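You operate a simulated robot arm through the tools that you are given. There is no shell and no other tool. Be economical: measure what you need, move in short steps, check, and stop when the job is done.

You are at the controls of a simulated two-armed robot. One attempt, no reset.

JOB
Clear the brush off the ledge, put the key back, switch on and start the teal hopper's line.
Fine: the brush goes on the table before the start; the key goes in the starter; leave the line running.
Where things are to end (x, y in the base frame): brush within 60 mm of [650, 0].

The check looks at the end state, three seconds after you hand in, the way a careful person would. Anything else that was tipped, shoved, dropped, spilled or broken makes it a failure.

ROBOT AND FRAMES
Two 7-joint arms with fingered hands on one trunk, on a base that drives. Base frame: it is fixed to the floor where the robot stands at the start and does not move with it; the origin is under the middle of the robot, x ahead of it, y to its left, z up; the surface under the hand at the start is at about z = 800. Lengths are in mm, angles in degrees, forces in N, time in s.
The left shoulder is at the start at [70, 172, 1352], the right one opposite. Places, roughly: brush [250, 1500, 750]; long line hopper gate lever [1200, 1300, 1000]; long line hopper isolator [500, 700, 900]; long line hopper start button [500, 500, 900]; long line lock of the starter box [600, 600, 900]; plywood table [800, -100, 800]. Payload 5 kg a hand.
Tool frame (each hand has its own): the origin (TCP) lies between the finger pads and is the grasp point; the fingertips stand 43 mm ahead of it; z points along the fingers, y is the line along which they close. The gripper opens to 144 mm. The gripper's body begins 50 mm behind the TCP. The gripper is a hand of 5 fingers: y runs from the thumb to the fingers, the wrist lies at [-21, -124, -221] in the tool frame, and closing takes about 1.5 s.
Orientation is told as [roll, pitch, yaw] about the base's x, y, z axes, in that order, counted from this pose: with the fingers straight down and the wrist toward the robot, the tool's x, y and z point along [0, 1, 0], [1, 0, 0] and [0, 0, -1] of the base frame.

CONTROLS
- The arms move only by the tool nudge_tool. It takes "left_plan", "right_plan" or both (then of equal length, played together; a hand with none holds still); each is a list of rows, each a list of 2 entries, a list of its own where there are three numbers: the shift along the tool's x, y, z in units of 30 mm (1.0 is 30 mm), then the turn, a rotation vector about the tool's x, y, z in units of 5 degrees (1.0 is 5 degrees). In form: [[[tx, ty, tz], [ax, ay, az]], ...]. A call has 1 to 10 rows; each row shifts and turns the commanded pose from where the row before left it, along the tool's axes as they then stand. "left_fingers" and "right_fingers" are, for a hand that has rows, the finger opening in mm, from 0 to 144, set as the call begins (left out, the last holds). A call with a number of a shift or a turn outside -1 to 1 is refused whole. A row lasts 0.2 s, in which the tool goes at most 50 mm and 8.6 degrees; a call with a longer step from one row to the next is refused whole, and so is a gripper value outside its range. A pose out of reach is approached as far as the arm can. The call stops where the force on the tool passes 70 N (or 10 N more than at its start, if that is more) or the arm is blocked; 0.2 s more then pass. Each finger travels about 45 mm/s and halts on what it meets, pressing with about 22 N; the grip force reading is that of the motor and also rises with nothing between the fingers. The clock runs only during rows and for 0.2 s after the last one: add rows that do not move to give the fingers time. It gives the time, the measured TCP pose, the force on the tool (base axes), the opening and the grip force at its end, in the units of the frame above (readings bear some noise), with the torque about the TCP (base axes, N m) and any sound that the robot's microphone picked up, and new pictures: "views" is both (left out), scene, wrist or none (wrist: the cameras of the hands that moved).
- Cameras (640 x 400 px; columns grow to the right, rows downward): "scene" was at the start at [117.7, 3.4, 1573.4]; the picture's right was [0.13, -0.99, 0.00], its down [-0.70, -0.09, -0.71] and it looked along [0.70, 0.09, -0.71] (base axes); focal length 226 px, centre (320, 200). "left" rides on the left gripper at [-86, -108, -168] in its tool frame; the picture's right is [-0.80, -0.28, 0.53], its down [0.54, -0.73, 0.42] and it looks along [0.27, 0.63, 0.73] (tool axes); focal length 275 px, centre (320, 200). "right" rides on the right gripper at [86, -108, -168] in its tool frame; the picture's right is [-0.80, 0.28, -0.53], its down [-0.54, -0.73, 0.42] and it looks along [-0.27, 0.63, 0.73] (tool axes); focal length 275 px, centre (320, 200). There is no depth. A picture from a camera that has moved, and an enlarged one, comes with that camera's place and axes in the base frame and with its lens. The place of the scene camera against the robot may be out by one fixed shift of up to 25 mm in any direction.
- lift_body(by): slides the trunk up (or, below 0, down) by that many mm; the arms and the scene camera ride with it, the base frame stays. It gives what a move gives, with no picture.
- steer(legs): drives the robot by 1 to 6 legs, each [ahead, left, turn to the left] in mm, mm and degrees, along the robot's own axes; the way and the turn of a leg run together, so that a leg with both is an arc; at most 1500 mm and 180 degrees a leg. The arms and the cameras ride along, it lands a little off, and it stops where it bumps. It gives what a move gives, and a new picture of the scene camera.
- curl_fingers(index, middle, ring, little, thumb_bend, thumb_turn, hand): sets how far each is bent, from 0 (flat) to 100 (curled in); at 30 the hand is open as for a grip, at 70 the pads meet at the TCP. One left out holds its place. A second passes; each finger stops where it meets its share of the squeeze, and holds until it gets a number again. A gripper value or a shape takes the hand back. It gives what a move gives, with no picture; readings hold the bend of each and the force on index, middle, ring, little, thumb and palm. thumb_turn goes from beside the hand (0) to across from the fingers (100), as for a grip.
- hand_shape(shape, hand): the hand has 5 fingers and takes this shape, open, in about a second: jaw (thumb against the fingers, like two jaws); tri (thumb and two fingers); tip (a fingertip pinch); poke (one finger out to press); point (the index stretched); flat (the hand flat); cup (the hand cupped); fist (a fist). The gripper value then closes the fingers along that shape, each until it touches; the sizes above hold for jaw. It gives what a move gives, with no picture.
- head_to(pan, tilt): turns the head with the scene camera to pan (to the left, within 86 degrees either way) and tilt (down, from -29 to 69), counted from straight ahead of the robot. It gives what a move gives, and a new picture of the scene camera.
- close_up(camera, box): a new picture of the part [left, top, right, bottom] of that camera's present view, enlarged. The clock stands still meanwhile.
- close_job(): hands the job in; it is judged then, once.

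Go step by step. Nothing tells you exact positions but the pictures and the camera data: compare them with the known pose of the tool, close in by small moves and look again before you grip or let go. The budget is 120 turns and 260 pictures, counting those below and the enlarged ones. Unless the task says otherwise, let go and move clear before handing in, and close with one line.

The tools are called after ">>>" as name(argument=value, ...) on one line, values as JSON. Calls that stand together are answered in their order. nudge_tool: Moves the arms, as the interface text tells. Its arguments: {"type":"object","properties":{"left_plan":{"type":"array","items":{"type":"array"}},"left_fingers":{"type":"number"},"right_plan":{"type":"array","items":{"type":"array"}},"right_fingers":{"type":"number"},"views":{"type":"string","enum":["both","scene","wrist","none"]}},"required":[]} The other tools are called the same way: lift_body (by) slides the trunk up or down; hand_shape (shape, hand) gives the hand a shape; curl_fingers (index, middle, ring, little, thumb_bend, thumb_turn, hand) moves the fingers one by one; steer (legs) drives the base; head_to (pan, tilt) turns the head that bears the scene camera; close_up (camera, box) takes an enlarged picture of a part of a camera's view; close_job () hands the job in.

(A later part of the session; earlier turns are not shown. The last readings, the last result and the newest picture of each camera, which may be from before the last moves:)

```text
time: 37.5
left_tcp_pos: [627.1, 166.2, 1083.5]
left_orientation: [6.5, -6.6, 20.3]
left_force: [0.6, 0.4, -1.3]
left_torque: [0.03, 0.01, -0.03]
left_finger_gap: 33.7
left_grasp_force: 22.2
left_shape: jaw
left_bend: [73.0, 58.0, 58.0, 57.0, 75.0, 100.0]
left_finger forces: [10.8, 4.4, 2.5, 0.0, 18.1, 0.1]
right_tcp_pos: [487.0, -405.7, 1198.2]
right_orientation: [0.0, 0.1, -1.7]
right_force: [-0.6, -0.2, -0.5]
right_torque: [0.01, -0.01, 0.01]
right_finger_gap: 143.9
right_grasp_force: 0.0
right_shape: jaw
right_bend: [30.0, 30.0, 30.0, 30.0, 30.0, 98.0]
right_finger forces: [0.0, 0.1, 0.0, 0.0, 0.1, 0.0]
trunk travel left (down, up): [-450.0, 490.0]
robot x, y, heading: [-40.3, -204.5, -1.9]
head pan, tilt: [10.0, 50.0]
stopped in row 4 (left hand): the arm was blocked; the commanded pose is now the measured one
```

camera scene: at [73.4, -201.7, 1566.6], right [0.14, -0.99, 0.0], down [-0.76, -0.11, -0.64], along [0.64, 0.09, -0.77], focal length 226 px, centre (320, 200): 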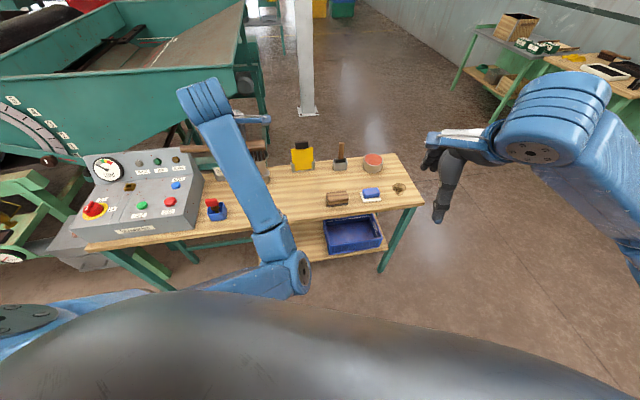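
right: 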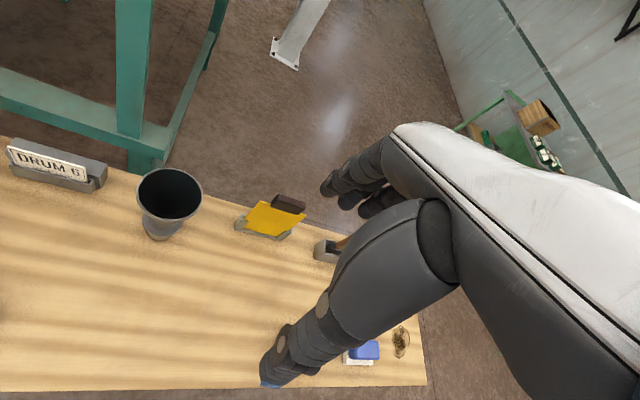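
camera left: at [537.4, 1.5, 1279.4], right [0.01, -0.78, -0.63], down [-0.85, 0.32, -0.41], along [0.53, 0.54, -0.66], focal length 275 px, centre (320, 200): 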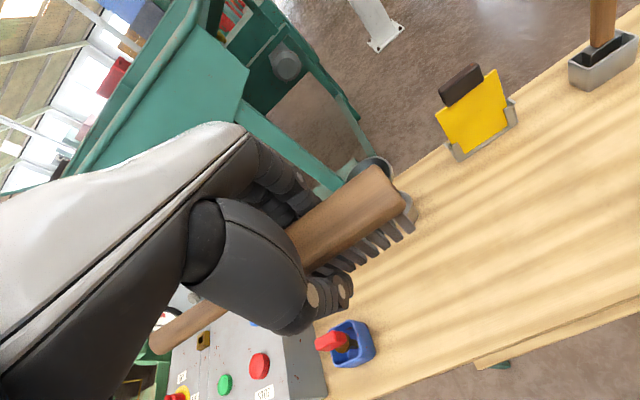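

Still blocked. I'll try retreating toward the posture from the start (left and back) to come off the limit.

>>> nudge_tool(left_plan=[[[0.6, -0.8, 0], [0, 0, 0]], [[0.6, -0.8, 0], [0, 0, 0]], [[0.6, -0.8, 0], [0, 0, 0]], [[0.6, -0.8, 0], [0, 0, 0]], [[0, 0, 0], [0.6, -0.6, 0.5]], [[0, 0, 0], [0.6, -0.6, 0.5]]], views="scene")

```text
time: 39.1
left_tcp_pos: [504.5, 226.5, 1088.9]
left_orientation: [3.8, -0.8, 17.1]
left_force: [0.3, -0.7, -1.4]
left_torque: [-0.06, -0.03, -0.01]
left_finger_gap: 34.1
left_grasp_force: 22.3
left_shape: jaw
left_bend: [73.0, 58.0, 58.0, 57.0, 75.0, 100.0]
left_finger forces: [10.8, 4.5, 2.7, 0.0, 18.0, 0.0]
right_tcp_pos: [485.6, -404.7, 1198.3]
right_orientation: [0.0, 0.0, -1.7]
right_force: [-0.8, 0.6, -0.4]
right_torque: [-0.01, -0.04, 0.0]
right_finger_gap: 143.9
right_grasp_force: 0.1
right_shape: jaw
right_bend: [30.0, 30.0, 30.0, 30.0, 30.0, 98.0]
right_finger forces: [0.0, 0.1, 0.0, 0.0, 0.1, 0.1]
trunk travel left (down, up): [-450.0, 490.0]
robot x, y, heading: [-39.6, -203.6, -1.5]
head pan, tilt: [10.0, 50.0]
stopped in row 6 (left hand): the arm was blocked; the commanded pose is now the measured one
camera scene: at [71.8, -200.8, 1566.7], right [0.15, -0.99, 0.0], down [-0.76, -0.11, -0.64], along [0.64, 0.09, -0.77], focal length 226 px, centre (320, 200)
```

scene: 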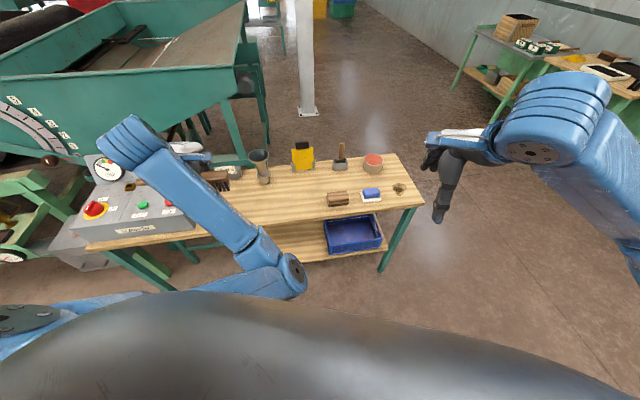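

Better. I'll continue a bit the same way and level.

>>> nudge_tool(left_plan=[[[0.6, -0.5, 0], [0, 0, 0]], [[0.6, -0.5, 0], [0, 0, 0]], [[0.6, -0.5, 0], [0, 0, 0]], [[0, 0, 0], [0.16, -0.4, 0.2]], [[0, 0, 0], [0, -0.36, 0.2]]], views="none")

```text
time: 40.3
left_tcp_pos: [446.7, 275.7, 1093.7]
left_orientation: [0.8, -0.2, 15.9]
left_force: [0.7, 0.3, -1.3]
left_torque: [-0.02, 0.01, 0.0]
left_finger_gap: 33.9
left_grasp_force: 22.5
left_shape: jaw
left_bend: [73.0, 58.0, 58.0, 57.0, 75.0, 100.0]
left_finger forces: [10.7, 4.4, 2.5, 0.0, 17.9, 0.0]
left hand out of reach, approached as far as the arm can: row 3
right_tcp_pos: [485.9, -406.4, 1197.8]
right_orientation: [0.0, 0.2, -1.7]
right_force: [0.6, -0.1, 0.1]
right_torque: [-0.01, -0.01, -0.01]
right_finger_gap: 143.5
right_grasp_force: 0.1
right_shape: jaw
right_bend: [30.0, 30.0, 30.0, 30.0, 30.0, 98.0]
right_finger forces: [0.0, 0.0, 0.0, 0.0, 0.0, 0.0]
trunk travel left (down, up): [-450.0, 490.0]
robot x, y, heading: [-39.7, -200.9, -1.5]
head pan, tilt: [10.0, 50.0]
```

Leveled. Now I'll try lowering a bit here and then shifting forward-right.

>>> nudge_tool(left_plan=[[[-0.8, 0.6, 0], [0, 0, 0]], [[-0.8, 0.6, 0], [0, 0, 0]], [[-0.8, 0.6, 0], [0, 0, 0]], [[-0.8, 0.6, 0], [0, 0, 0]], [[-0.8, 0.6, 0], [0, 0, 0]]], views="none")

```text
time: 41.7
left_tcp_pos: [563.9, 233.1, 1118.9]
left_orientation: [3.7, -2.9, 19.2]
left_force: [-0.3, -0.5, -1.4]
left_torque: [0.01, 0.01, 0.01]
left_finger_gap: 33.9
left_grasp_force: 22.2
left_shape: jaw
left_bend: [73.0, 58.0, 58.0, 57.0, 75.0, 100.0]
left_finger forces: [10.7, 4.4, 2.5, 0.0, 17.9, 0.0]
right_tcp_pos: [485.8, -405.9, 1197.4]
right_orientation: [0.1, 0.3, -1.6]
right_force: [0.0, 0.0, 0.6]
right_torque: [-0.04, 0.01, 0.01]
right_finger_gap: 143.7
right_grasp_force: 0.0
right_shape: jaw
right_bend: [30.0, 30.0, 30.0, 30.0, 30.0, 98.0]
right_finger forces: [0.1, 0.0, 0.0, 0.0, 0.0, 0.0]
trunk travel left (down, up): [-450.0, 490.0]
robot x, y, heading: [-38.5, -204.8, -1.6]
head pan, tilt: [10.0, 50.0]
stopped in row 5 (left hand): the arm was blocked; the commanded pose is now the measured one
```

The hand wants a larger yaw in this posture; brush orientation on the table is free, so I'll turn the hand with more yaw and see if it frees up.

>>> nudge_tool(left_plan=[[[0, 0, 0], [0.2, -0.3, -1]], [[0, 0, 0], [0.2, -0.3, -1]], [[0, 0, 0], [0.2, -0.1, -1]], [[0, 0, 0], [0, 0, -1]], [[0, 0, 0], [0, 0, -1]]], views="scene")

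```text
time: 43.1
left_tcp_pos: [561.7, 257.0, 1135.5]
left_orientation: [0.3, -2.3, 46.1]
left_force: [0.1, 0.6, -1.4]
left_torque: [0.01, 0.01, -0.02]
left_finger_gap: 34.3
left_grasp_force: 21.5
left_shape: jaw
left_bend: [73.0, 58.0, 58.0, 57.0, 75.0, 100.0]
left_finger forces: [10.8, 4.4, 2.6, 0.0, 17.8, 0.0]
right_tcp_pos: [487.3, -405.9, 1197.9]
right_orientation: [0.0, 0.2, -1.6]
right_force: [-0.5, 0.5, -0.3]
right_torque: [-0.01, 0.02, -0.02]
right_finger_gap: 143.7
right_grasp_force: 0.1
right_shape: jaw
right_bend: [30.0, 30.0, 30.0, 30.0, 30.0, 98.0]
right_finger forces: [0.0, 0.0, 0.0, 0.0, 0.0, 0.0]
trunk travel left (down, up): [-450.0, 490.0]
robot x, y, heading: [-40.6, -201.2, -2.0]
head pan, tilt: [10.0, 50.0]
stopped in row 5 (left hand): the arm was blocked; the commanded pose is now the measured one
camera scene: at [73.2, -201.7, 1566.6], right [0.15, -0.99, 0.0], down [-0.76, -0.11, -0.64], along [0.64, 0.09, -0.77], focal length 226 px, centre (320, 200)
```

scene: 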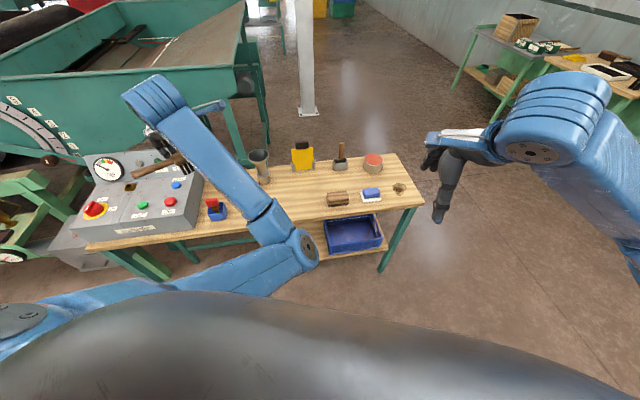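

The elbow has swung inward. I'll return to the starting relative posture (left, up, yaw 0) to bring the elbow back out.

>>> nudge_tool(left_plan=[[[0, -0.5, -0.6], [0, 0, 1]], [[0, -0.5, -0.6], [0, 0, 1]], [[0.3, -0.5, -0.6], [0, 0, 1]], [[0.3, -0.5, -0.6], [0, 0, 1]], [[0.4, -0.5, -0.4], [0, 0, 1]], [[0.5, -0.5, 0], [0, 0, 1]], [[0.7, -0.5, 0], [0, 0, 1]], [[0.7, -0.5, 0], [0, 0, 1]], [[0.7, -0.5, 0], [0, 0, 1]]], views="scene")

```text
time: 45.1
left_tcp_pos: [415.0, 310.9, 1211.6]
left_orientation: [1.4, -1.5, 0.8]
left_force: [0.6, 0.3, -1.5]
left_torque: [-0.03, -0.04, 0.02]
left_finger_gap: 34.1
left_grasp_force: 22.6
left_shape: jaw
left_bend: [73.0, 58.0, 58.0, 57.0, 75.0, 100.0]
left_finger forces: [10.7, 4.4, 2.5, 0.0, 17.7, 0.0]
left hand out of reach, approached as far as the arm can: row 5, 6
right_tcp_pos: [486.5, -404.5, 1196.9]
right_orientation: [0.0, 0.2, -1.8]
right_force: [0.5, 1.8, 0.2]
right_torque: [-0.04, -0.02, -0.05]
right_finger_gap: 143.8
right_grasp_force: 0.1
right_shape: jaw
right_bend: [30.0, 30.0, 30.0, 30.0, 30.0, 98.0]
right_finger forces: [0.0, 0.0, 0.0, 0.0, 0.1, 0.0]
trunk travel left (down, up): [-450.0, 490.0]
robot x, y, heading: [-41.3, -204.1, -1.5]
head pan, tilt: [10.0, 50.0]
camera scene: at [72.1, -199.8, 1566.6], right [0.15, -0.99, 0.0], down [-0.76, -0.11, -0.64], along [0.64, 0.09, -0.77], focal length 226 px, centre (320, 200)
```

scene: 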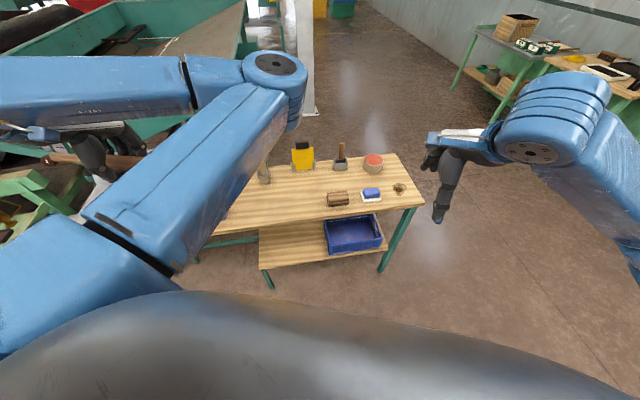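

The elbow lifted over. I'll continue to the left towards the starting relative position and look.

>>> nudge_tool(left_plan=[[[0.8, 0, 0], [0, 0, 0]], [[0.8, 0, 0], [0, 0, 0]], [[0.8, 0.2, 0], [0, 0, 0]], [[0.8, 0.2, 0], [0, 0, 0]], [[0.8, 0.2, 0], [0, 0, 0]], [[0.8, 0.2, 0], [0, 0, 0]]], views="scene")

```text
time: 46.5
left_tcp_pos: [439.4, 455.9, 1217.8]
left_orientation: [1.5, -1.4, 0.9]
left_force: [-0.2, -0.5, -2.5]
left_torque: [-0.03, 0.03, 0.02]
left_finger_gap: 34.1
left_grasp_force: 22.5
left_shape: jaw
left_bend: [73.0, 58.0, 58.0, 57.0, 75.0, 100.0]
left_finger forces: [10.8, 4.3, 2.5, 0.1, 17.7, 0.0]
right_tcp_pos: [486.8, -404.2, 1197.0]
right_orientation: [-0.1, 0.2, -1.7]
right_force: [0.6, -0.2, 0.1]
right_torque: [-0.03, -0.01, -0.03]
right_finger_gap: 144.0
right_grasp_force: 0.0
right_shape: jaw
right_bend: [30.0, 30.0, 30.0, 30.0, 30.0, 98.0]
right_finger forces: [0.0, 0.1, 0.0, 0.0, 0.0, 0.1]
trunk travel left (down, up): [-450.0, 490.0]
robot x, y, heading: [-44.8, -205.5, -1.6]
head pan, tilt: [10.0, 50.0]
camera scene: at [73.4, -200.5, 1566.6], right [0.15, -0.99, 0.0], down [-0.76, -0.11, -0.64], along [0.64, 0.09, -0.77], focal length 226 px, centre (320, 200)
```

scene: 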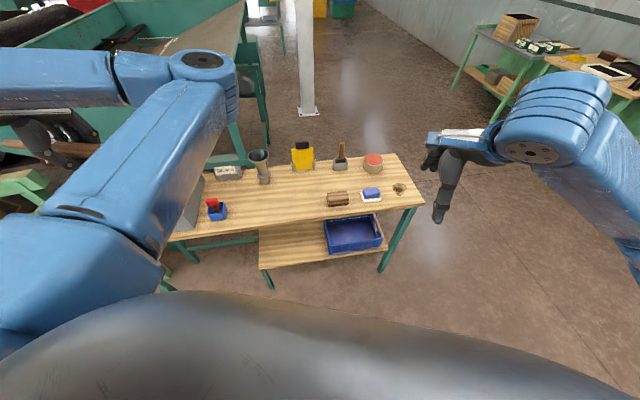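

Now the arm follows commands again. I'll go forward then right toward the relative position that worked at the brush.

>>> nudge_tool(left_plan=[[[0, 1, 0], [0, 0, 0]], [[0, 1, 0], [0, 0, 0]], [[-0.4, 1, 0], [0, 0, 0]], [[-0.6, 1, 0], [0, 0, 0]], [[-0.8, 0.6, 0], [0, 0, 0]], [[-0.8, 0.6, 0], [0, 0, 0]], [[-0.8, 0.4, 0], [0, 0, 0]], [[-0.8, 0.4, 0], [0, 0, 0]]], views="scene")

```text
time: 48.3
left_tcp_pos: [620.0, 330.4, 1221.6]
left_orientation: [1.7, -1.4, 0.8]
left_force: [-0.1, -0.2, -1.3]
left_torque: [0.03, 0.04, 0.0]
left_finger_gap: 34.1
left_grasp_force: 21.3
left_shape: jaw
left_bend: [73.0, 58.0, 58.0, 57.0, 75.0, 100.0]
left_finger forces: [10.8, 4.4, 2.5, 0.1, 17.6, 0.0]
right_tcp_pos: [487.0, -406.5, 1197.8]
right_orientation: [0.0, 0.2, -1.7]
right_force: [0.9, 0.0, -0.4]
right_torque: [0.02, 0.03, 0.02]
right_finger_gap: 143.5
right_grasp_force: 0.1
right_shape: jaw
right_bend: [30.0, 30.0, 30.0, 30.0, 30.0, 98.0]
right_finger forces: [0.0, 0.0, 0.0, 0.0, 0.0, 0.1]
trunk travel left (down, up): [-450.0, 490.0]
robot x, y, heading: [-39.2, -203.2, -1.6]
head pan, tilt: [10.0, 50.0]
camera scene: at [73.4, -203.0, 1566.6], right [0.15, -0.99, 0.0], down [-0.76, -0.11, -0.64], along [0.64, 0.09, -0.77], focal length 226 px, centre (320, 200)
```

scene: 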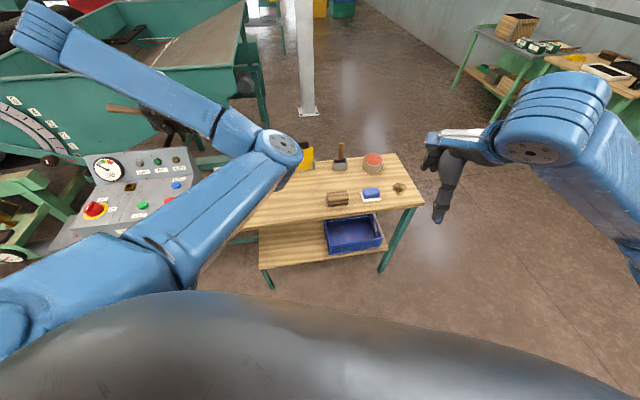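

The hand works well when it is further to my left, so I'll drive right so that the target lies under the hand's current relative position.

>>> steer(legs=[[0, -340, 0]])

>>> nudge_tool(left_plan=[[[0, 0, 1], [0, 0, 0]], [[0, 0, 1], [0, 0, 0]], [[0, 0, 1], [0, 0, 0]], [[0, 0, 1], [0, 0, 0]], [[0, 0, 1], [0, 0, 0]]], views="both")

```text
time: 50.5
left_tcp_pos: [607.5, -10.8, 1219.3]
left_orientation: [1.5, -1.4, 1.3]
left_force: [-0.1, 0.7, -2.0]
left_torque: [-0.04, -0.03, -0.01]
left_finger_gap: 34.0
left_grasp_force: 22.4
left_shape: jaw
left_bend: [73.0, 58.0, 58.0, 57.0, 75.0, 100.0]
left_finger forces: [10.8, 4.2, 2.5, 0.0, 17.6, 0.0]
right_tcp_pos: [478.0, -747.7, 1196.7]
right_orientation: [-0.1, 0.2, -1.3]
right_force: [-0.7, -0.4, 0.7]
right_torque: [0.0, 0.02, -0.02]
right_finger_gap: 143.8
right_grasp_force: 0.0
right_shape: jaw
right_bend: [30.0, 30.0, 30.0, 30.0, 30.0, 98.0]
right_finger forces: [0.0, 0.0, 0.0, 0.0, 0.0, 0.1]
trunk travel left (down, up): [-450.0, 490.0]
robot x, y, heading: [-48.1, -553.3, -1.6]
head pan, tilt: [10.0, 50.0]
camera scene: at [64.4, -545.0, 1566.6], right [0.15, -0.99, 0.0], down [-0.76, -0.12, -0.64], along [0.64, 0.1, -0.77], focal length 226 px, centre (320, 200)
```

scene: 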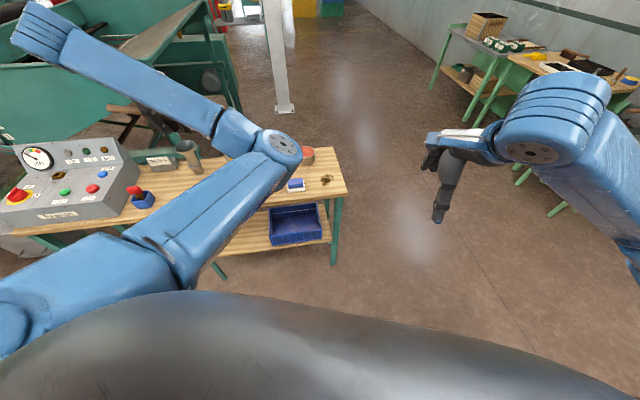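

```text
time: 51.7
left_tcp_pos: [611.6, -4.7, 1070.5]
left_orientation: [1.5, -1.4, 1.2]
left_force: [0.6, 0.4, -1.4]
left_torque: [0.03, -0.01, 0.02]
left_finger_gap: 33.8
left_grasp_force: 22.2
left_shape: jaw
left_bend: [73.0, 58.0, 58.0, 57.0, 75.0, 100.0]
left_finger forces: [10.8, 4.4, 2.4, 0.1, 17.4, 0.1]
right_tcp_pos: [478.4, -747.1, 1197.8]
right_orientation: [-0.1, 0.1, -1.3]
right_force: [0.8, -0.3, 0.8]
right_torque: [0.01, -0.02, 0.0]
right_finger_gap: 143.6
right_grasp_force: 0.1
right_shape: jaw
right_bend: [30.0, 30.0, 30.0, 30.0, 30.0, 98.0]
right_finger forces: [0.0, 0.0, 0.0, 0.0, 0.1, 0.0]
trunk travel left (down, up): [-450.0, 490.0]
robot x, y, heading: [-51.1, -547.4, -1.4]
head pan, tilt: [10.0, 50.0]
camera scene: at [64.4, -545.2, 1566.7], right [0.15, -0.99, 0.0], down [-0.76, -0.12, -0.64], along [0.64, 0.1, -0.77], focal length 226 px, centre (320, 200)
camera left: at [500.7, -97.5, 1233.3], right [-0.25, -0.79, -0.56], down [-0.73, 0.54, -0.43], along [0.64, 0.3, -0.71], focal length 275 px, centre (320, 200)
```

scene: 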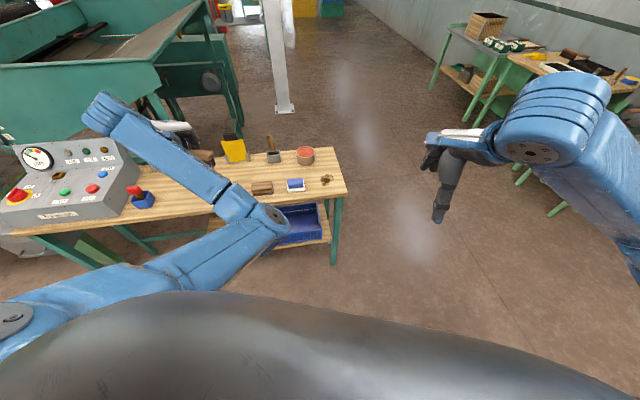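
left: 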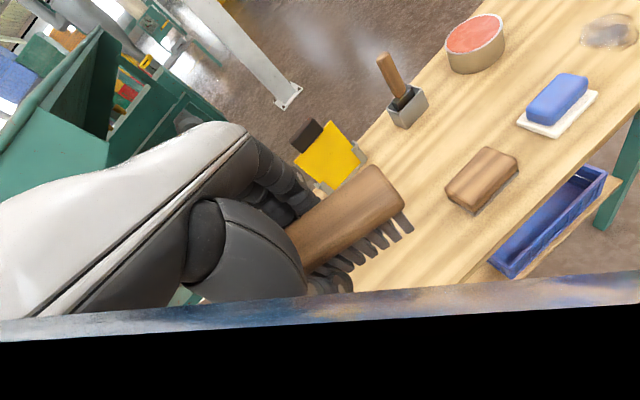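

Descent works here. I'll move to x≈650 and lower further, watching the elbow.

>>> nudge_tool(left_plan=[[[-0.1, 0.33, 0.8], [0, 0, 0]], [[-0.1, 0.33, 0.8], [0, 0, 0]], [[-0.1, 0.33, 0.8], [0, 0, 0]], [[-0.1, 0.33, 0.8], [0, 0, 0]], [[0, 0, 0.8], [0, 0, 0]]], views="both")

```text
time: 52.9
left_tcp_pos: [653.3, -13.8, 950.0]
left_orientation: [1.5, -1.4, 1.2]
left_force: [-0.5, 0.2, -1.1]
left_torque: [0.0, 0.01, 0.02]
left_finger_gap: 34.0
left_grasp_force: 21.9
left_shape: jaw
left_bend: [73.0, 58.0, 58.0, 57.0, 75.0, 100.0]
left_finger forces: [10.8, 4.2, 2.4, 0.0, 17.6, 0.0]
right_tcp_pos: [479.1, -745.9, 1198.3]
right_orientation: [-0.1, 0.2, -1.3]
right_force: [0.0, 0.0, 0.8]
right_torque: [0.02, -0.01, -0.01]
right_finger_gap: 143.7
right_grasp_force: 0.0
right_shape: jaw
right_bend: [30.0, 30.0, 30.0, 30.0, 30.0, 98.0]
right_finger forces: [0.1, 0.0, 0.0, 0.1, 0.0, 0.1]
trunk travel left (down, up): [-450.0, 490.0]
robot x, y, heading: [-50.1, -545.7, -1.3]
head pan, tilt: [10.0, 50.0]
camera scene: at [64.0, -545.3, 1566.7], right [0.15, -0.99, 0.0], down [-0.76, -0.12, -0.64], along [0.64, 0.1, -0.77], focal length 226 px, centre (320, 200)
camera left: at [543.3, -105.8, 1112.6], right [-0.25, -0.79, -0.56], down [-0.73, 0.54, -0.43], along [0.64, 0.3, -0.71], focal length 275 px, centre (320, 200)
```

scene: 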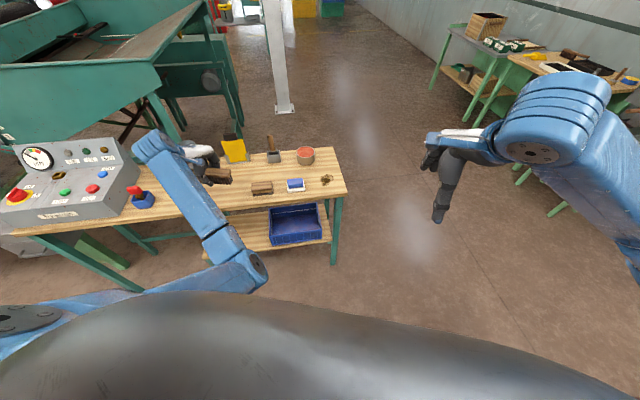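
left: 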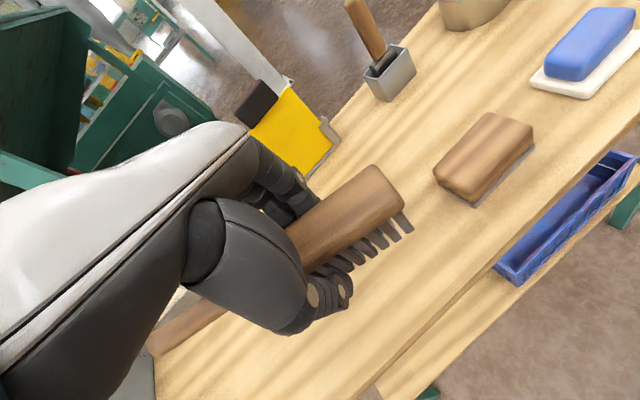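

Everything is clear and the target spot is free. I'll level and lower to just above the table, then settle in small steps.

>>> nudge_tool(left_plan=[[[0, 0, 0.7], [0.28, -0.3, 0]], [[0, 0, 0.7], [0, 0, 0]], [[0, 0, 0.7], [0, 0, 0]], [[0, 0, 0.4], [0, 0, 0]]], views="wrist")

>>> close_up(camera="scene", box=[100, 110, 320, 250])

```text
time: 53.9
left_tcp_pos: [653.3, -11.7, 874.8]
left_orientation: [0.1, 0.1, 1.2]
left_force: [0.5, 0.6, -1.9]
left_torque: [0.01, -0.02, 0.01]
left_finger_gap: 33.9
left_grasp_force: 22.1
left_shape: jaw
left_bend: [73.0, 58.0, 58.0, 57.0, 75.0, 100.0]
left_finger forces: [10.6, 4.3, 2.4, 0.0, 17.4, 0.0]
right_tcp_pos: [479.2, -746.9, 1197.6]
right_orientation: [-0.2, 0.2, -1.3]
right_force: [0.6, -0.3, 0.1]
right_torque: [-0.01, -0.01, -0.03]
right_finger_gap: 143.9
right_grasp_force: 0.0
right_shape: jaw
right_bend: [30.0, 30.0, 30.0, 30.0, 30.0, 98.0]
right_finger forces: [0.0, 0.0, 0.1, 0.0, 0.0, 0.0]
trunk travel left (down, up): [-450.0, 490.0]
robot x, y, heading: [-50.3, -552.5, -1.2]
head pan, tilt: [10.0, 50.0]
camera left: at [546.5, -100.5, 1042.6], right [-0.27, -0.8, -0.53], down [-0.74, 0.53, -0.42], along [0.62, 0.28, -0.73], focal length 275 px, centre (320, 200)
```

left: 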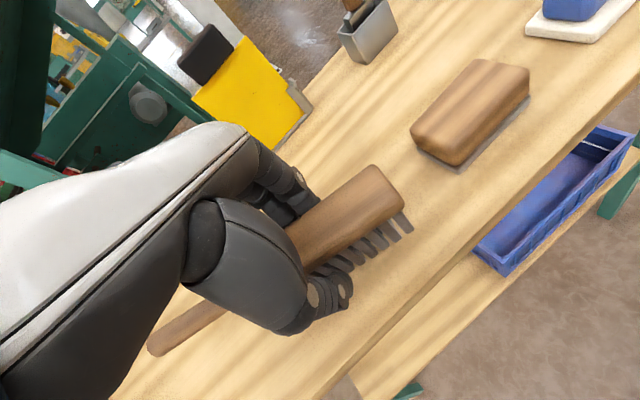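

```text
2.86 times, centred on (210, 180) of scene
camera zoom: at [64.4, -545.4, 1566.6], right [0.15, -0.99, 0.0], down [-0.76, -0.12, -0.64], along [0.64, 0.1, -0.77], focal length 646 px, centre (634, 257)
```

zoom: 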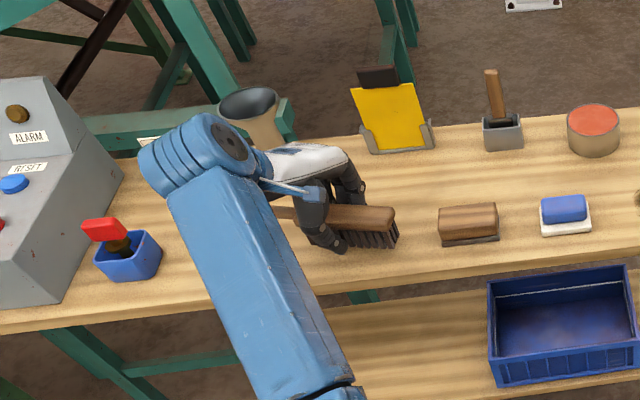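

Well placed. I'll lower in small steps until I feel the table.

>>> nudge_tool(left_plan=[[[0, 0, 0.3], [0, 0, 0]], [[0, 0, 0.3], [0, 0, 0]]], views="none")

>>> nudge_tool(left_plan=[[[0, 0, 0.13], [0, 0, 0]], [[0, 0, 0.0], [0, 0, 0]]], views="wrist")

```text
time: 54.5
left_tcp_pos: [653.8, -11.0, 857.0]
left_orientation: [0.0, 0.1, 1.3]
left_force: [-0.5, -0.6, -2.0]
left_torque: [-0.02, -0.01, 0.0]
left_finger_gap: 33.9
left_grasp_force: 21.7
left_shape: jaw
left_bend: [73.0, 58.0, 58.0, 57.0, 75.0, 100.0]
left_finger forces: [10.7, 4.2, 2.4, 0.1, 17.4, 0.0]
right_tcp_pos: [478.8, -747.0, 1198.3]
right_orientation: [-0.1, 0.2, -1.3]
right_force: [0.3, -0.5, -0.6]
right_torque: [-0.01, 0.02, 0.0]
right_finger_gap: 143.8
right_grasp_force: 0.1
right_shape: jaw
right_bend: [30.0, 30.0, 30.0, 30.0, 30.0, 98.0]
right_finger forces: [0.1, 0.0, 0.0, 0.0, 0.1, 0.0]
trunk travel left (down, up): [-450.0, 490.0]
robot x, y, heading: [-44.0, -552.7, -1.2]
head pan, tilt: [10.0, 50.0]
```

```text
time: 55.1
left_tcp_pos: [654.7, -12.7, 852.8]
left_orientation: [0.1, 0.1, 1.2]
left_force: [0.3, -0.1, -1.5]
left_torque: [-0.01, 0.0, -0.01]
left_finger_gap: 33.8
left_grasp_force: 22.0
left_shape: jaw
left_bend: [73.0, 58.0, 58.0, 57.0, 75.0, 100.0]
left_finger forces: [10.7, 4.3, 2.5, 0.1, 17.5, 0.1]
right_tcp_pos: [479.6, -747.5, 1197.6]
right_orientation: [0.0, 0.2, -1.3]
right_force: [-0.4, -0.5, 0.2]
right_torque: [0.01, 0.0, -0.05]
right_finger_gap: 143.7
right_grasp_force: 0.0
right_shape: jaw
right_bend: [30.0, 30.0, 30.0, 30.0, 30.0, 98.0]
right_finger forces: [0.1, 0.0, 0.0, 0.0, 0.0, 0.0]
trunk travel left (down, up): [-450.0, 490.0]
robot x, y, heading: [-50.2, -551.9, -1.4]
head pan, tilt: [10.0, 50.0]
camera left: at [547.5, -101.3, 1021.5], right [-0.27, -0.8, -0.53], down [-0.74, 0.53, -0.42], along [0.62, 0.28, -0.73], focal length 275 px, centre (320, 200)
```

left: 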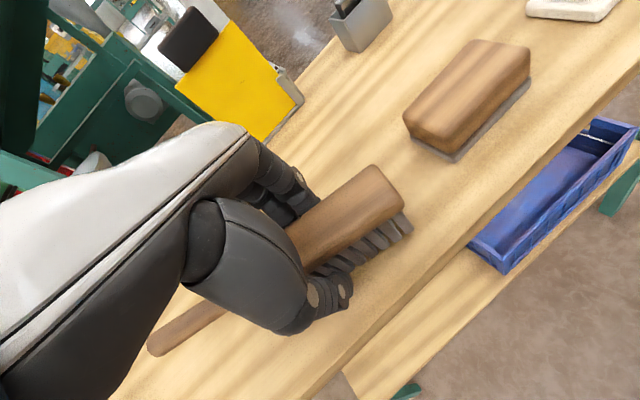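

>>> nudge_tool(left_plan=[[[0, 0, 0.1], [0, 0, 0]], [[0, 0, 0.0], [0, 0, 0]]], views="none")

>>> nudge_tool(left_plan=[[[0, 0, 0.1], [0, 0, 0]], [[0, 0, 0.0], [0, 0, 0]]], views="wrist")

```text
time: 55.7
left_tcp_pos: [653.8, -11.7, 850.8]
left_orientation: [0.1, 0.0, 1.2]
left_force: [0.5, 0.0, -1.5]
left_torque: [0.01, 0.01, 0.0]
left_finger_gap: 34.0
left_grasp_force: 22.0
left_shape: jaw
left_bend: [73.0, 58.0, 58.0, 57.0, 75.0, 100.0]
left_finger forces: [10.7, 4.1, 2.5, 0.0, 17.4, 0.1]
right_tcp_pos: [479.4, -748.4, 1198.9]
right_orientation: [0.0, 0.3, -1.4]
right_force: [-0.6, 0.4, 1.0]
right_torque: [0.01, 0.0, -0.03]
right_finger_gap: 144.0
right_grasp_force: 0.0
right_shape: jaw
right_bend: [30.0, 30.0, 30.0, 30.0, 30.0, 98.0]
right_finger forces: [0.0, 0.0, 0.0, 0.1, 0.0, 0.1]
trunk travel left (down, up): [-450.0, 490.0]
robot x, y, heading: [-47.7, -545.8, -1.1]
head pan, tilt: [10.0, 50.0]
```

```text
time: 56.3
left_tcp_pos: [654.1, -12.9, 847.3]
left_orientation: [0.2, 0.1, 1.2]
left_force: [0.2, -0.6, -2.3]
left_torque: [0.02, 0.01, -0.01]
left_finger_gap: 34.0
left_grasp_force: 21.7
left_shape: jaw
left_bend: [73.0, 58.0, 58.0, 57.0, 75.0, 100.0]
left_finger forces: [10.8, 4.1, 2.4, 0.0, 17.4, 0.0]
right_tcp_pos: [478.4, -746.8, 1198.0]
right_orientation: [-0.1, 0.2, -1.3]
right_force: [0.6, 0.4, 0.2]
right_torque: [-0.01, 0.0, 0.0]
right_finger_gap: 144.0
right_grasp_force: 0.0
right_shape: jaw
right_bend: [30.0, 30.0, 30.0, 30.0, 30.0, 98.0]
right_finger forces: [0.0, 0.0, 0.0, 0.0, 0.0, 0.0]
trunk travel left (down, up): [-450.0, 490.0]
robot x, y, heading: [-49.6, -549.2, -1.2]
head pan, tilt: [10.0, 50.0]
camera left: at [547.7, -101.3, 1015.3], right [-0.27, -0.8, -0.53], down [-0.74, 0.53, -0.42], along [0.62, 0.28, -0.73], focal length 275 px, centre (320, 200)
```

left: 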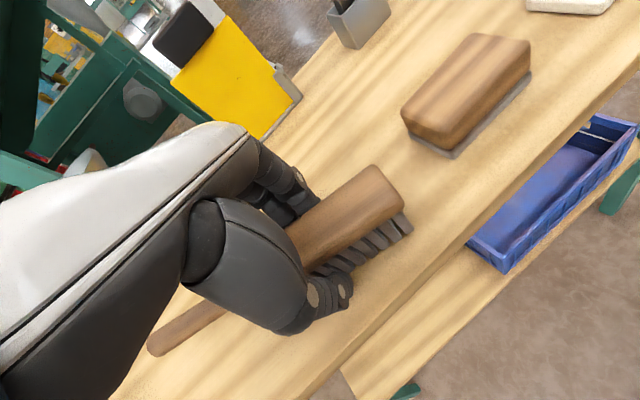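

>>> nudge_tool(left_plan=[[[0, 0, 0.1], [0, 0, 0]], [[0, 0, 0.0], [0, 0, 0]]], views="none")

>>> nudge_tool(left_plan=[[[0, 0, 0.1], [0, 0, 0]], [[0, 0, 0.0], [0, 0, 0]]], views="none")

>>> nudge_tool(left_plan=[[[0, 0, 0.1], [0, 0, 0]], [[0, 0, 0.0], [0, 0, 0]]], views="wrist")

```text
time: 56.9
left_tcp_pos: [653.7, -12.9, 844.8]
left_orientation: [0.1, 0.0, 1.3]
left_force: [0.0, -0.7, -0.7]
left_torque: [0.0, 0.02, 0.0]
left_finger_gap: 33.6
left_grasp_force: 22.2
left_shape: jaw
left_bend: [73.0, 58.0, 58.0, 57.0, 75.0, 100.0]
left_finger forces: [10.8, 4.2, 2.4, 0.0, 17.7, 0.0]
right_tcp_pos: [480.0, -747.5, 1197.5]
right_orientation: [0.1, 0.3, -1.2]
right_force: [0.6, -0.6, -0.4]
right_torque: [0.06, -0.03, 0.0]
right_finger_gap: 144.1
right_grasp_force: 0.1
right_shape: jaw
right_bend: [30.0, 30.0, 30.0, 30.0, 30.0, 98.0]
right_finger forces: [0.0, 0.1, 0.1, 0.0, 0.0, 0.1]
trunk travel left (down, up): [-450.0, 490.0]
robot x, y, heading: [-50.8, -549.0, -1.4]
head pan, tilt: [10.0, 50.0]
```

```text
time: 57.5
left_tcp_pos: [655.6, -12.6, 844.7]
left_orientation: [0.2, -0.2, 1.3]
left_force: [0.2, 0.8, 13.2]
left_torque: [0.0, -0.09, 0.01]
left_finger_gap: 34.1
left_grasp_force: 21.9
left_shape: jaw
left_bend: [74.0, 58.0, 58.0, 57.0, 76.0, 100.0]
left_finger forces: [16.1, 4.9, 2.8, 0.0, 19.8, 0.0]
right_tcp_pos: [478.0, -748.0, 1197.4]
right_orientation: [0.0, 0.0, -1.3]
right_force: [0.4, -0.3, 0.0]
right_torque: [0.03, 0.02, 0.03]
right_finger_gap: 143.8
right_grasp_force: 0.0
right_shape: jaw
right_bend: [30.0, 30.0, 30.0, 30.0, 30.0, 98.0]
right_finger forces: [0.1, 0.0, 0.0, 0.0, 0.0, 0.1]
trunk travel left (down, up): [-450.0, 490.0]
robot x, y, heading: [-48.6, -546.4, -1.2]
head pan, tilt: [10.0, 50.0]
```

```text
time: 58.1
left_tcp_pos: [654.3, -13.4, 843.9]
left_orientation: [0.3, -0.4, 1.2]
left_force: [4.7, 3.1, 33.6]
left_torque: [-0.13, -0.5, 0.07]
left_finger_gap: 35.0
left_grasp_force: 22.2
left_shape: jaw
left_bend: [74.0, 58.0, 58.0, 57.0, 76.0, 100.0]
left_finger forces: [28.5, 5.9, 3.3, 0.0, 24.9, 0.1]
right_tcp_pos: [477.5, -749.4, 1198.8]
right_orientation: [0.2, 0.1, -1.3]
right_force: [0.7, 0.7, -0.5]
right_torque: [0.0, -0.02, 0.02]
right_finger_gap: 143.8
right_grasp_force: 0.0
right_shape: jaw
right_bend: [30.0, 30.0, 30.0, 30.0, 30.0, 98.0]
right_finger forces: [0.1, 0.0, 0.1, 0.0, 0.0, 0.0]
trunk travel left (down, up): [-450.0, 490.0]
robot x, y, heading: [-50.5, -551.8, -1.1]
head pan, tilt: [10.0, 50.0]
camera left: at [546.4, -102.3, 1010.4], right [-0.26, -0.8, -0.54], down [-0.73, 0.53, -0.43], along [0.63, 0.28, -0.73], focal length 275 px, centre (320, 200)
```

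left: 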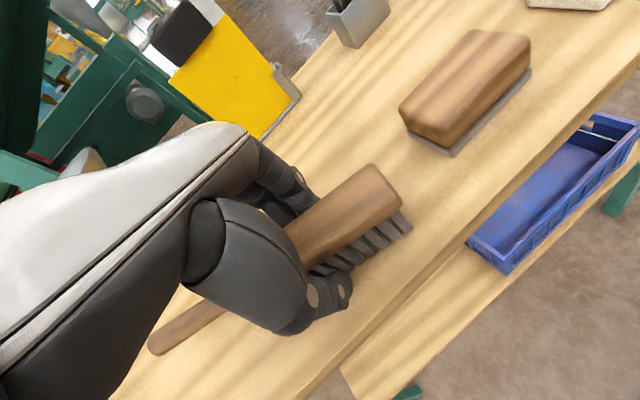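

Contact made. I'll come up 3 mm to relieve the press, then open while rising a little.

>>> nudge_tool(left_plan=[[[0, 0, -0.1], [0, 0, 0]], [[0, 0, 0], [0, 0, 0]]], views="none")

>>> nudge_tool(left_plan=[[[0, 0, 0], [0, 0, 0]], [[0, 0, -0.1], [0, 0, 0]], [[0, 0, -0.1], [0, 0, 0]], [[0, 0, -0.1], [0, 0, 0]], [[0, 0, 0], [0, 0, 0]]], left_fingers=85, views="wrist")

```text
time: 58.7
left_tcp_pos: [654.0, -12.2, 844.1]
left_orientation: [0.3, -0.1, 1.3]
left_force: [6.4, 3.5, 27.2]
left_torque: [-0.06, -0.85, 0.08]
left_finger_gap: 35.2
left_grasp_force: 21.9
left_shape: jaw
left_bend: [74.0, 57.0, 57.0, 57.0, 76.0, 100.0]
left_finger forces: [29.4, 6.3, 3.4, 0.0, 18.3, 0.1]
right_tcp_pos: [476.9, -748.4, 1197.0]
right_orientation: [0.0, 0.2, -1.3]
right_force: [-0.6, 0.0, 0.2]
right_torque: [-0.02, -0.04, -0.01]
right_finger_gap: 143.8
right_grasp_force: 0.1
right_shape: jaw
right_bend: [30.0, 30.0, 30.0, 30.0, 30.0, 98.0]
right_finger forces: [0.0, 0.0, 0.1, 0.0, 0.1, 0.0]
trunk travel left (down, up): [-450.0, 490.0]
robot x, y, heading: [-49.4, -550.3, -1.2]
head pan, tilt: [10.0, 50.0]
```

```text
time: 59.9
left_tcp_pos: [653.6, -13.0, 850.5]
left_orientation: [0.0, 0.1, 1.1]
left_force: [-0.4, -0.3, -1.4]
left_torque: [0.02, -0.02, -0.02]
left_finger_gap: 84.5
left_grasp_force: 0.0
left_shape: jaw
left_bend: [74.0, 41.0, 38.0, 42.0, 66.0, 100.0]
left_finger forces: [0.0, 0.0, 0.0, 0.0, 0.0, 0.0]
right_tcp_pos: [478.0, -747.0, 1198.4]
right_orientation: [0.0, 0.3, -1.3]
right_force: [-0.2, 0.3, -0.3]
right_torque: [0.01, 0.01, -0.02]
right_finger_gap: 143.7
right_grasp_force: 0.0
right_shape: jaw
right_bend: [30.0, 30.0, 30.0, 30.0, 30.0, 98.0]
right_finger forces: [0.0, 0.0, 0.1, 0.0, 0.0, 0.0]
trunk travel left (down, up): [-450.0, 490.0]
robot x, y, heading: [-52.3, -548.9, -1.4]
head pan, tilt: [10.0, 50.0]
camera left: at [547.5, -101.4, 1018.5], right [-0.27, -0.8, -0.53], down [-0.74, 0.53, -0.42], along [0.62, 0.28, -0.73], focal length 275 px, centre (320, 200)
```

left: 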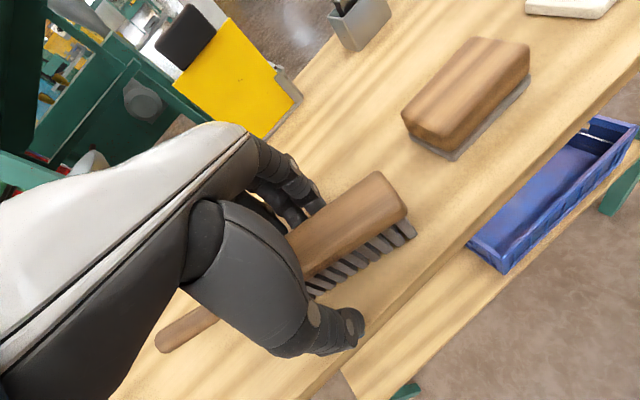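

Released; the brush stands on the table. I'll lift straight up gently and check.

>>> nudge_tool(left_plan=[[[0, 0, -0.4], [0, 0, 0]], [[0, 0, -0.5], [0, 0, 0]], [[0, 0, -0.7], [0, 0, 0]], [[0, 0, -0.8], [0, 0, 0]], [[0, 0, -1], [0, 0, 0]], [[0, 0, -1], [0, 0, 0]], [[0, 0, -1], [0, 0, 0]]], left_fingers=95, views="both")

```text
time: 61.5
left_tcp_pos: [653.5, -9.9, 1011.5]
left_orientation: [0.1, 0.0, 1.2]
left_force: [-0.9, 0.7, 0.0]
left_torque: [0.05, -0.02, 0.0]
left_finger_gap: 94.8
left_grasp_force: 0.1
left_shape: jaw
left_bend: [28.0, 39.0, 36.0, 36.0, 62.0, 100.0]
left_finger forces: [0.1, 0.0, 0.1, 0.1, 0.0, 0.0]
right_tcp_pos: [478.5, -747.0, 1198.1]
right_orientation: [0.1, 0.1, -1.3]
right_force: [0.5, -0.1, -0.1]
right_torque: [0.01, -0.04, -0.02]
right_finger_gap: 143.7
right_grasp_force: 0.0
right_shape: jaw
right_bend: [30.0, 30.0, 30.0, 30.0, 30.0, 98.0]
right_finger forces: [0.1, 0.0, 0.1, 0.0, 0.0, 0.1]
trunk travel left (down, up): [-450.0, 490.0]
robot x, y, heading: [-51.0, -549.0, -1.3]
head pan, tilt: [10.0, 50.0]
camera scene: at [63.6, -546.0, 1566.6], right [0.15, -0.99, 0.0], down [-0.76, -0.12, -0.64], along [0.64, 0.1, -0.77], focal length 226 px, centre (320, 200)
camera left: at [547.0, -99.2, 1179.3], right [-0.27, -0.8, -0.53], down [-0.74, 0.53, -0.42], along [0.62, 0.28, -0.73], focal length 275 px, centre (320, 200)
```

scene: 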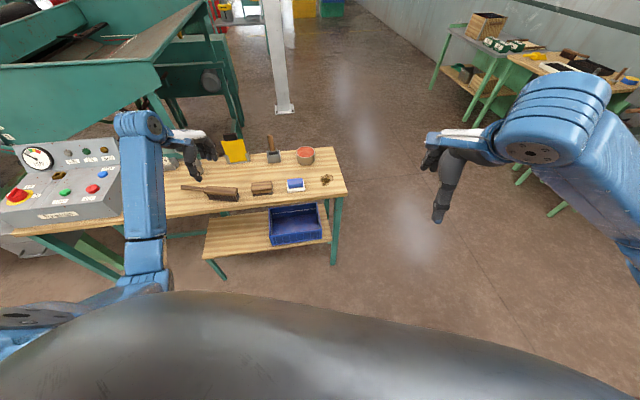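
left: 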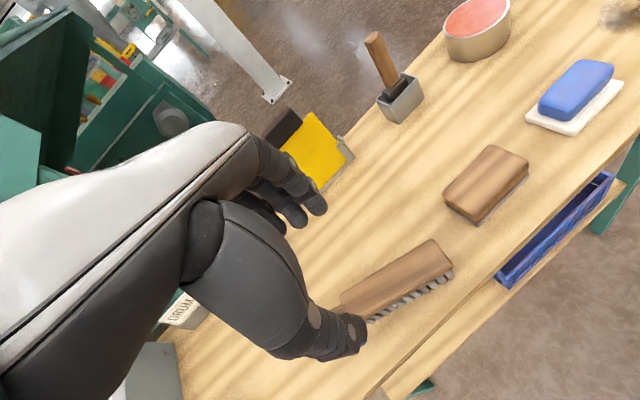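

The brush is standing at about [655, -10]. Now the key: I'll raise the trunk 150 for clearance and drive left.

>>> lift_body(by=150)

>>> steer(legs=[[-40, 0, 0], [0, 600, 1.3]])

>>> head_to(pan=30, tilt=50)

```text
time: 63.3
left_tcp_pos: [652.9, -10.8, 1160.8]
left_orientation: [0.1, 0.0, 1.2]
left_force: [0.2, -0.8, -0.6]
left_torque: [-0.03, 0.01, 0.0]
left_finger_gap: 94.7
left_grasp_force: 0.2
left_shape: jaw
left_bend: [28.0, 39.0, 36.0, 36.0, 62.0, 100.0]
left_finger forces: [0.0, 0.0, 0.0, 0.0, 0.0, 0.0]
right_tcp_pos: [479.2, -746.7, 1347.3]
right_orientation: [0.1, 0.2, -1.3]
right_force: [0.4, 0.2, 0.5]
right_torque: [0.0, 0.05, -0.02]
right_finger_gap: 143.8
right_grasp_force: 0.0
right_shape: jaw
right_bend: [30.0, 30.0, 30.0, 30.0, 30.0, 98.0]
right_finger forces: [0.1, 0.0, 0.0, 0.1, 0.1, 0.0]
trunk travel left (down, up): [-600.0, 340.0]
robot x, y, heading: [-50.8, -549.7, -1.3]
head pan, tilt: [10.0, 50.0]
```

```text
time: 67.1
left_tcp_pos: [599.5, 598.2, 1161.9]
left_orientation: [0.1, 0.0, 3.1]
left_force: [-0.3, 0.1, 0.9]
left_torque: [-0.03, 0.01, -0.01]
left_finger_gap: 94.9
left_grasp_force: 0.0
left_shape: jaw
left_bend: [28.0, 39.0, 36.0, 36.0, 62.0, 100.0]
left_finger forces: [0.0, 0.0, 0.0, 0.0, 0.0, 0.1]
right_tcp_pos: [449.1, -144.1, 1347.9]
right_orientation: [0.0, 0.2, 0.6]
right_force: [0.3, -0.6, -0.6]
right_torque: [0.03, 0.01, -0.01]
right_finger_gap: 143.6
right_grasp_force: 0.1
right_shape: jaw
right_bend: [30.0, 30.0, 30.0, 30.0, 30.0, 98.0]
right_finger forces: [0.0, 0.0, 0.0, 0.1, 0.0, 0.0]
trunk travel left (down, up): [-600.0, 340.0]
robot x, y, heading: [-84.3, 34.7, 0.9]
head pan, tilt: [10.0, 50.0]
camera scene: at [27.9, 43.8, 1716.6], right [0.18, -0.98, 0.0], down [-0.75, -0.14, -0.64], along [0.63, 0.12, -0.77], focal length 226 px, centre (320, 200)
```

scene: 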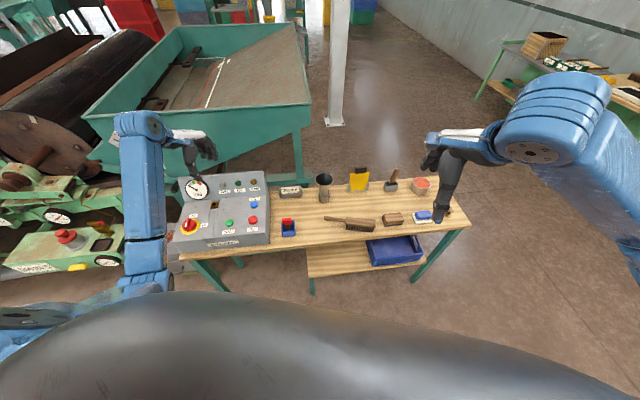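

```text
time: 67.9
left_tcp_pos: [600.9, 600.4, 1160.5]
left_orientation: [-0.1, 0.0, 3.0]
left_force: [0.0, -0.4, 0.1]
left_torque: [0.02, 0.02, -0.01]
left_finger_gap: 94.8
left_grasp_force: 0.1
left_shape: jaw
left_bend: [28.0, 39.0, 36.0, 36.0, 62.0, 100.0]
left_finger forces: [0.0, 0.1, 0.0, 0.0, 0.1, 0.1]
right_tcp_pos: [449.7, -141.9, 1348.3]
right_orientation: [-0.1, 0.3, 0.6]
right_force: [0.5, -0.8, 0.0]
right_torque: [-0.02, -0.02, -0.02]
right_finger_gap: 143.4
right_grasp_force: 0.0
right_shape: jaw
right_bend: [30.0, 30.0, 30.0, 30.0, 30.0, 98.0]
right_finger forces: [0.0, 0.0, 0.0, 0.0, 0.0, 0.0]
trunk travel left (down, up): [-600.0, 340.0]
robot x, y, heading: [-85.8, 38.1, 0.6]
head pan, tilt: [30.0, 50.0]
camera scene: at [18.7, 71.0, 1716.6], right [0.51, -0.86, 0.0], down [-0.66, -0.39, -0.64], along [0.55, 0.33, -0.77], focal length 226 px, centre (320, 200)
```

scene: 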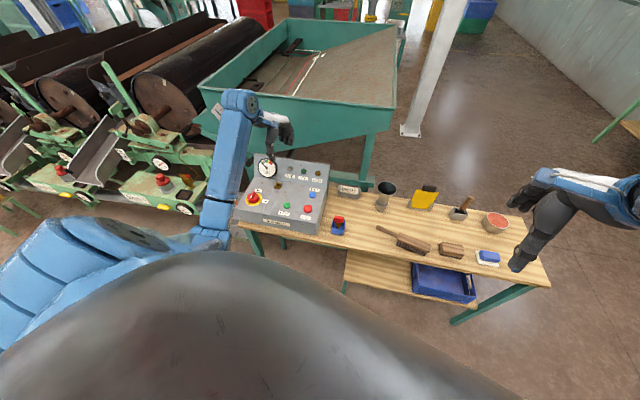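

Good view of the panel and key tray. I'll take enlarged pictures.

>>> close_up(camera="scene", box=[225, 145, 365, 245])

>>> close_up(camera="scene", box=[315, 190, 371, 240])

>>> close_up(camera="left", box=[0, 0, 640, 400])

```text
4.00 times, centred on (295, 195) of scene
camera zoom: at [18.7, 71.0, 1716.6], right [0.51, -0.86, 0.0], down [-0.66, -0.39, -0.64], along [0.55, 0.33, -0.77], focal length 904 px, centre (420, 220)
```

zoom: 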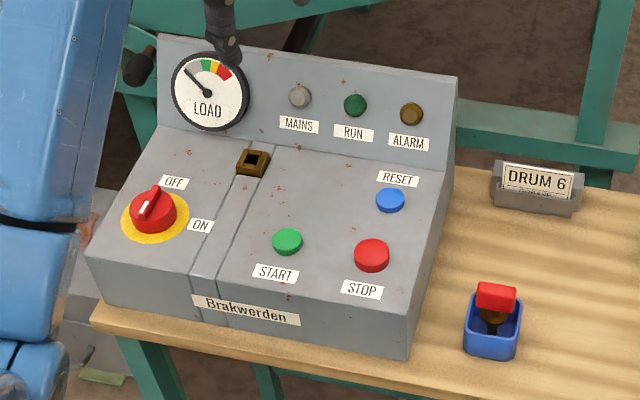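

```text
8.00 times, centred on (343, 215) of scene
camera zoom: at [18.7, 71.0, 1716.6], right [0.51, -0.86, 0.0], down [-0.66, -0.39, -0.64], along [0.55, 0.33, -0.77], focal length 1808 px, centre (136, 80)
```

zoom: 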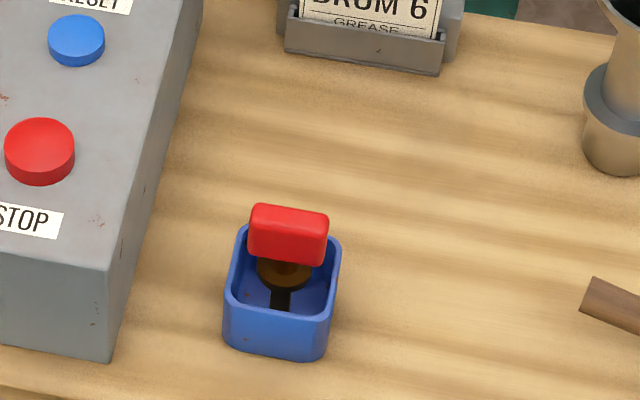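

```text
1.00 times, centred on (320, 200) of left (not enlarged: the box is as wide or as high as the picture)
camera zoom: at [496.6, 508.0, 1328.6], right [-0.24, -0.81, -0.53], down [-0.75, 0.5, -0.42], along [0.61, 0.3, -0.73], focal length 275 px, centre (320, 200)
```

zoom: 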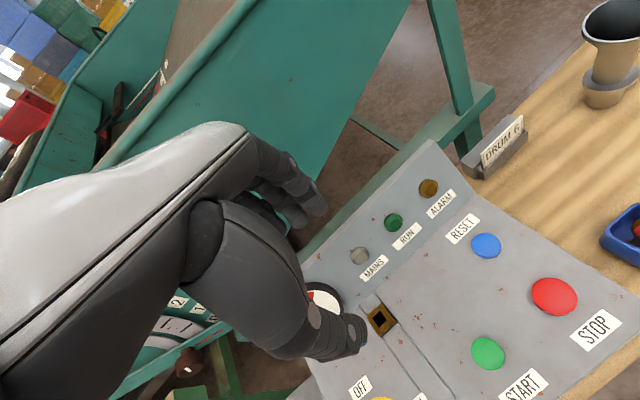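

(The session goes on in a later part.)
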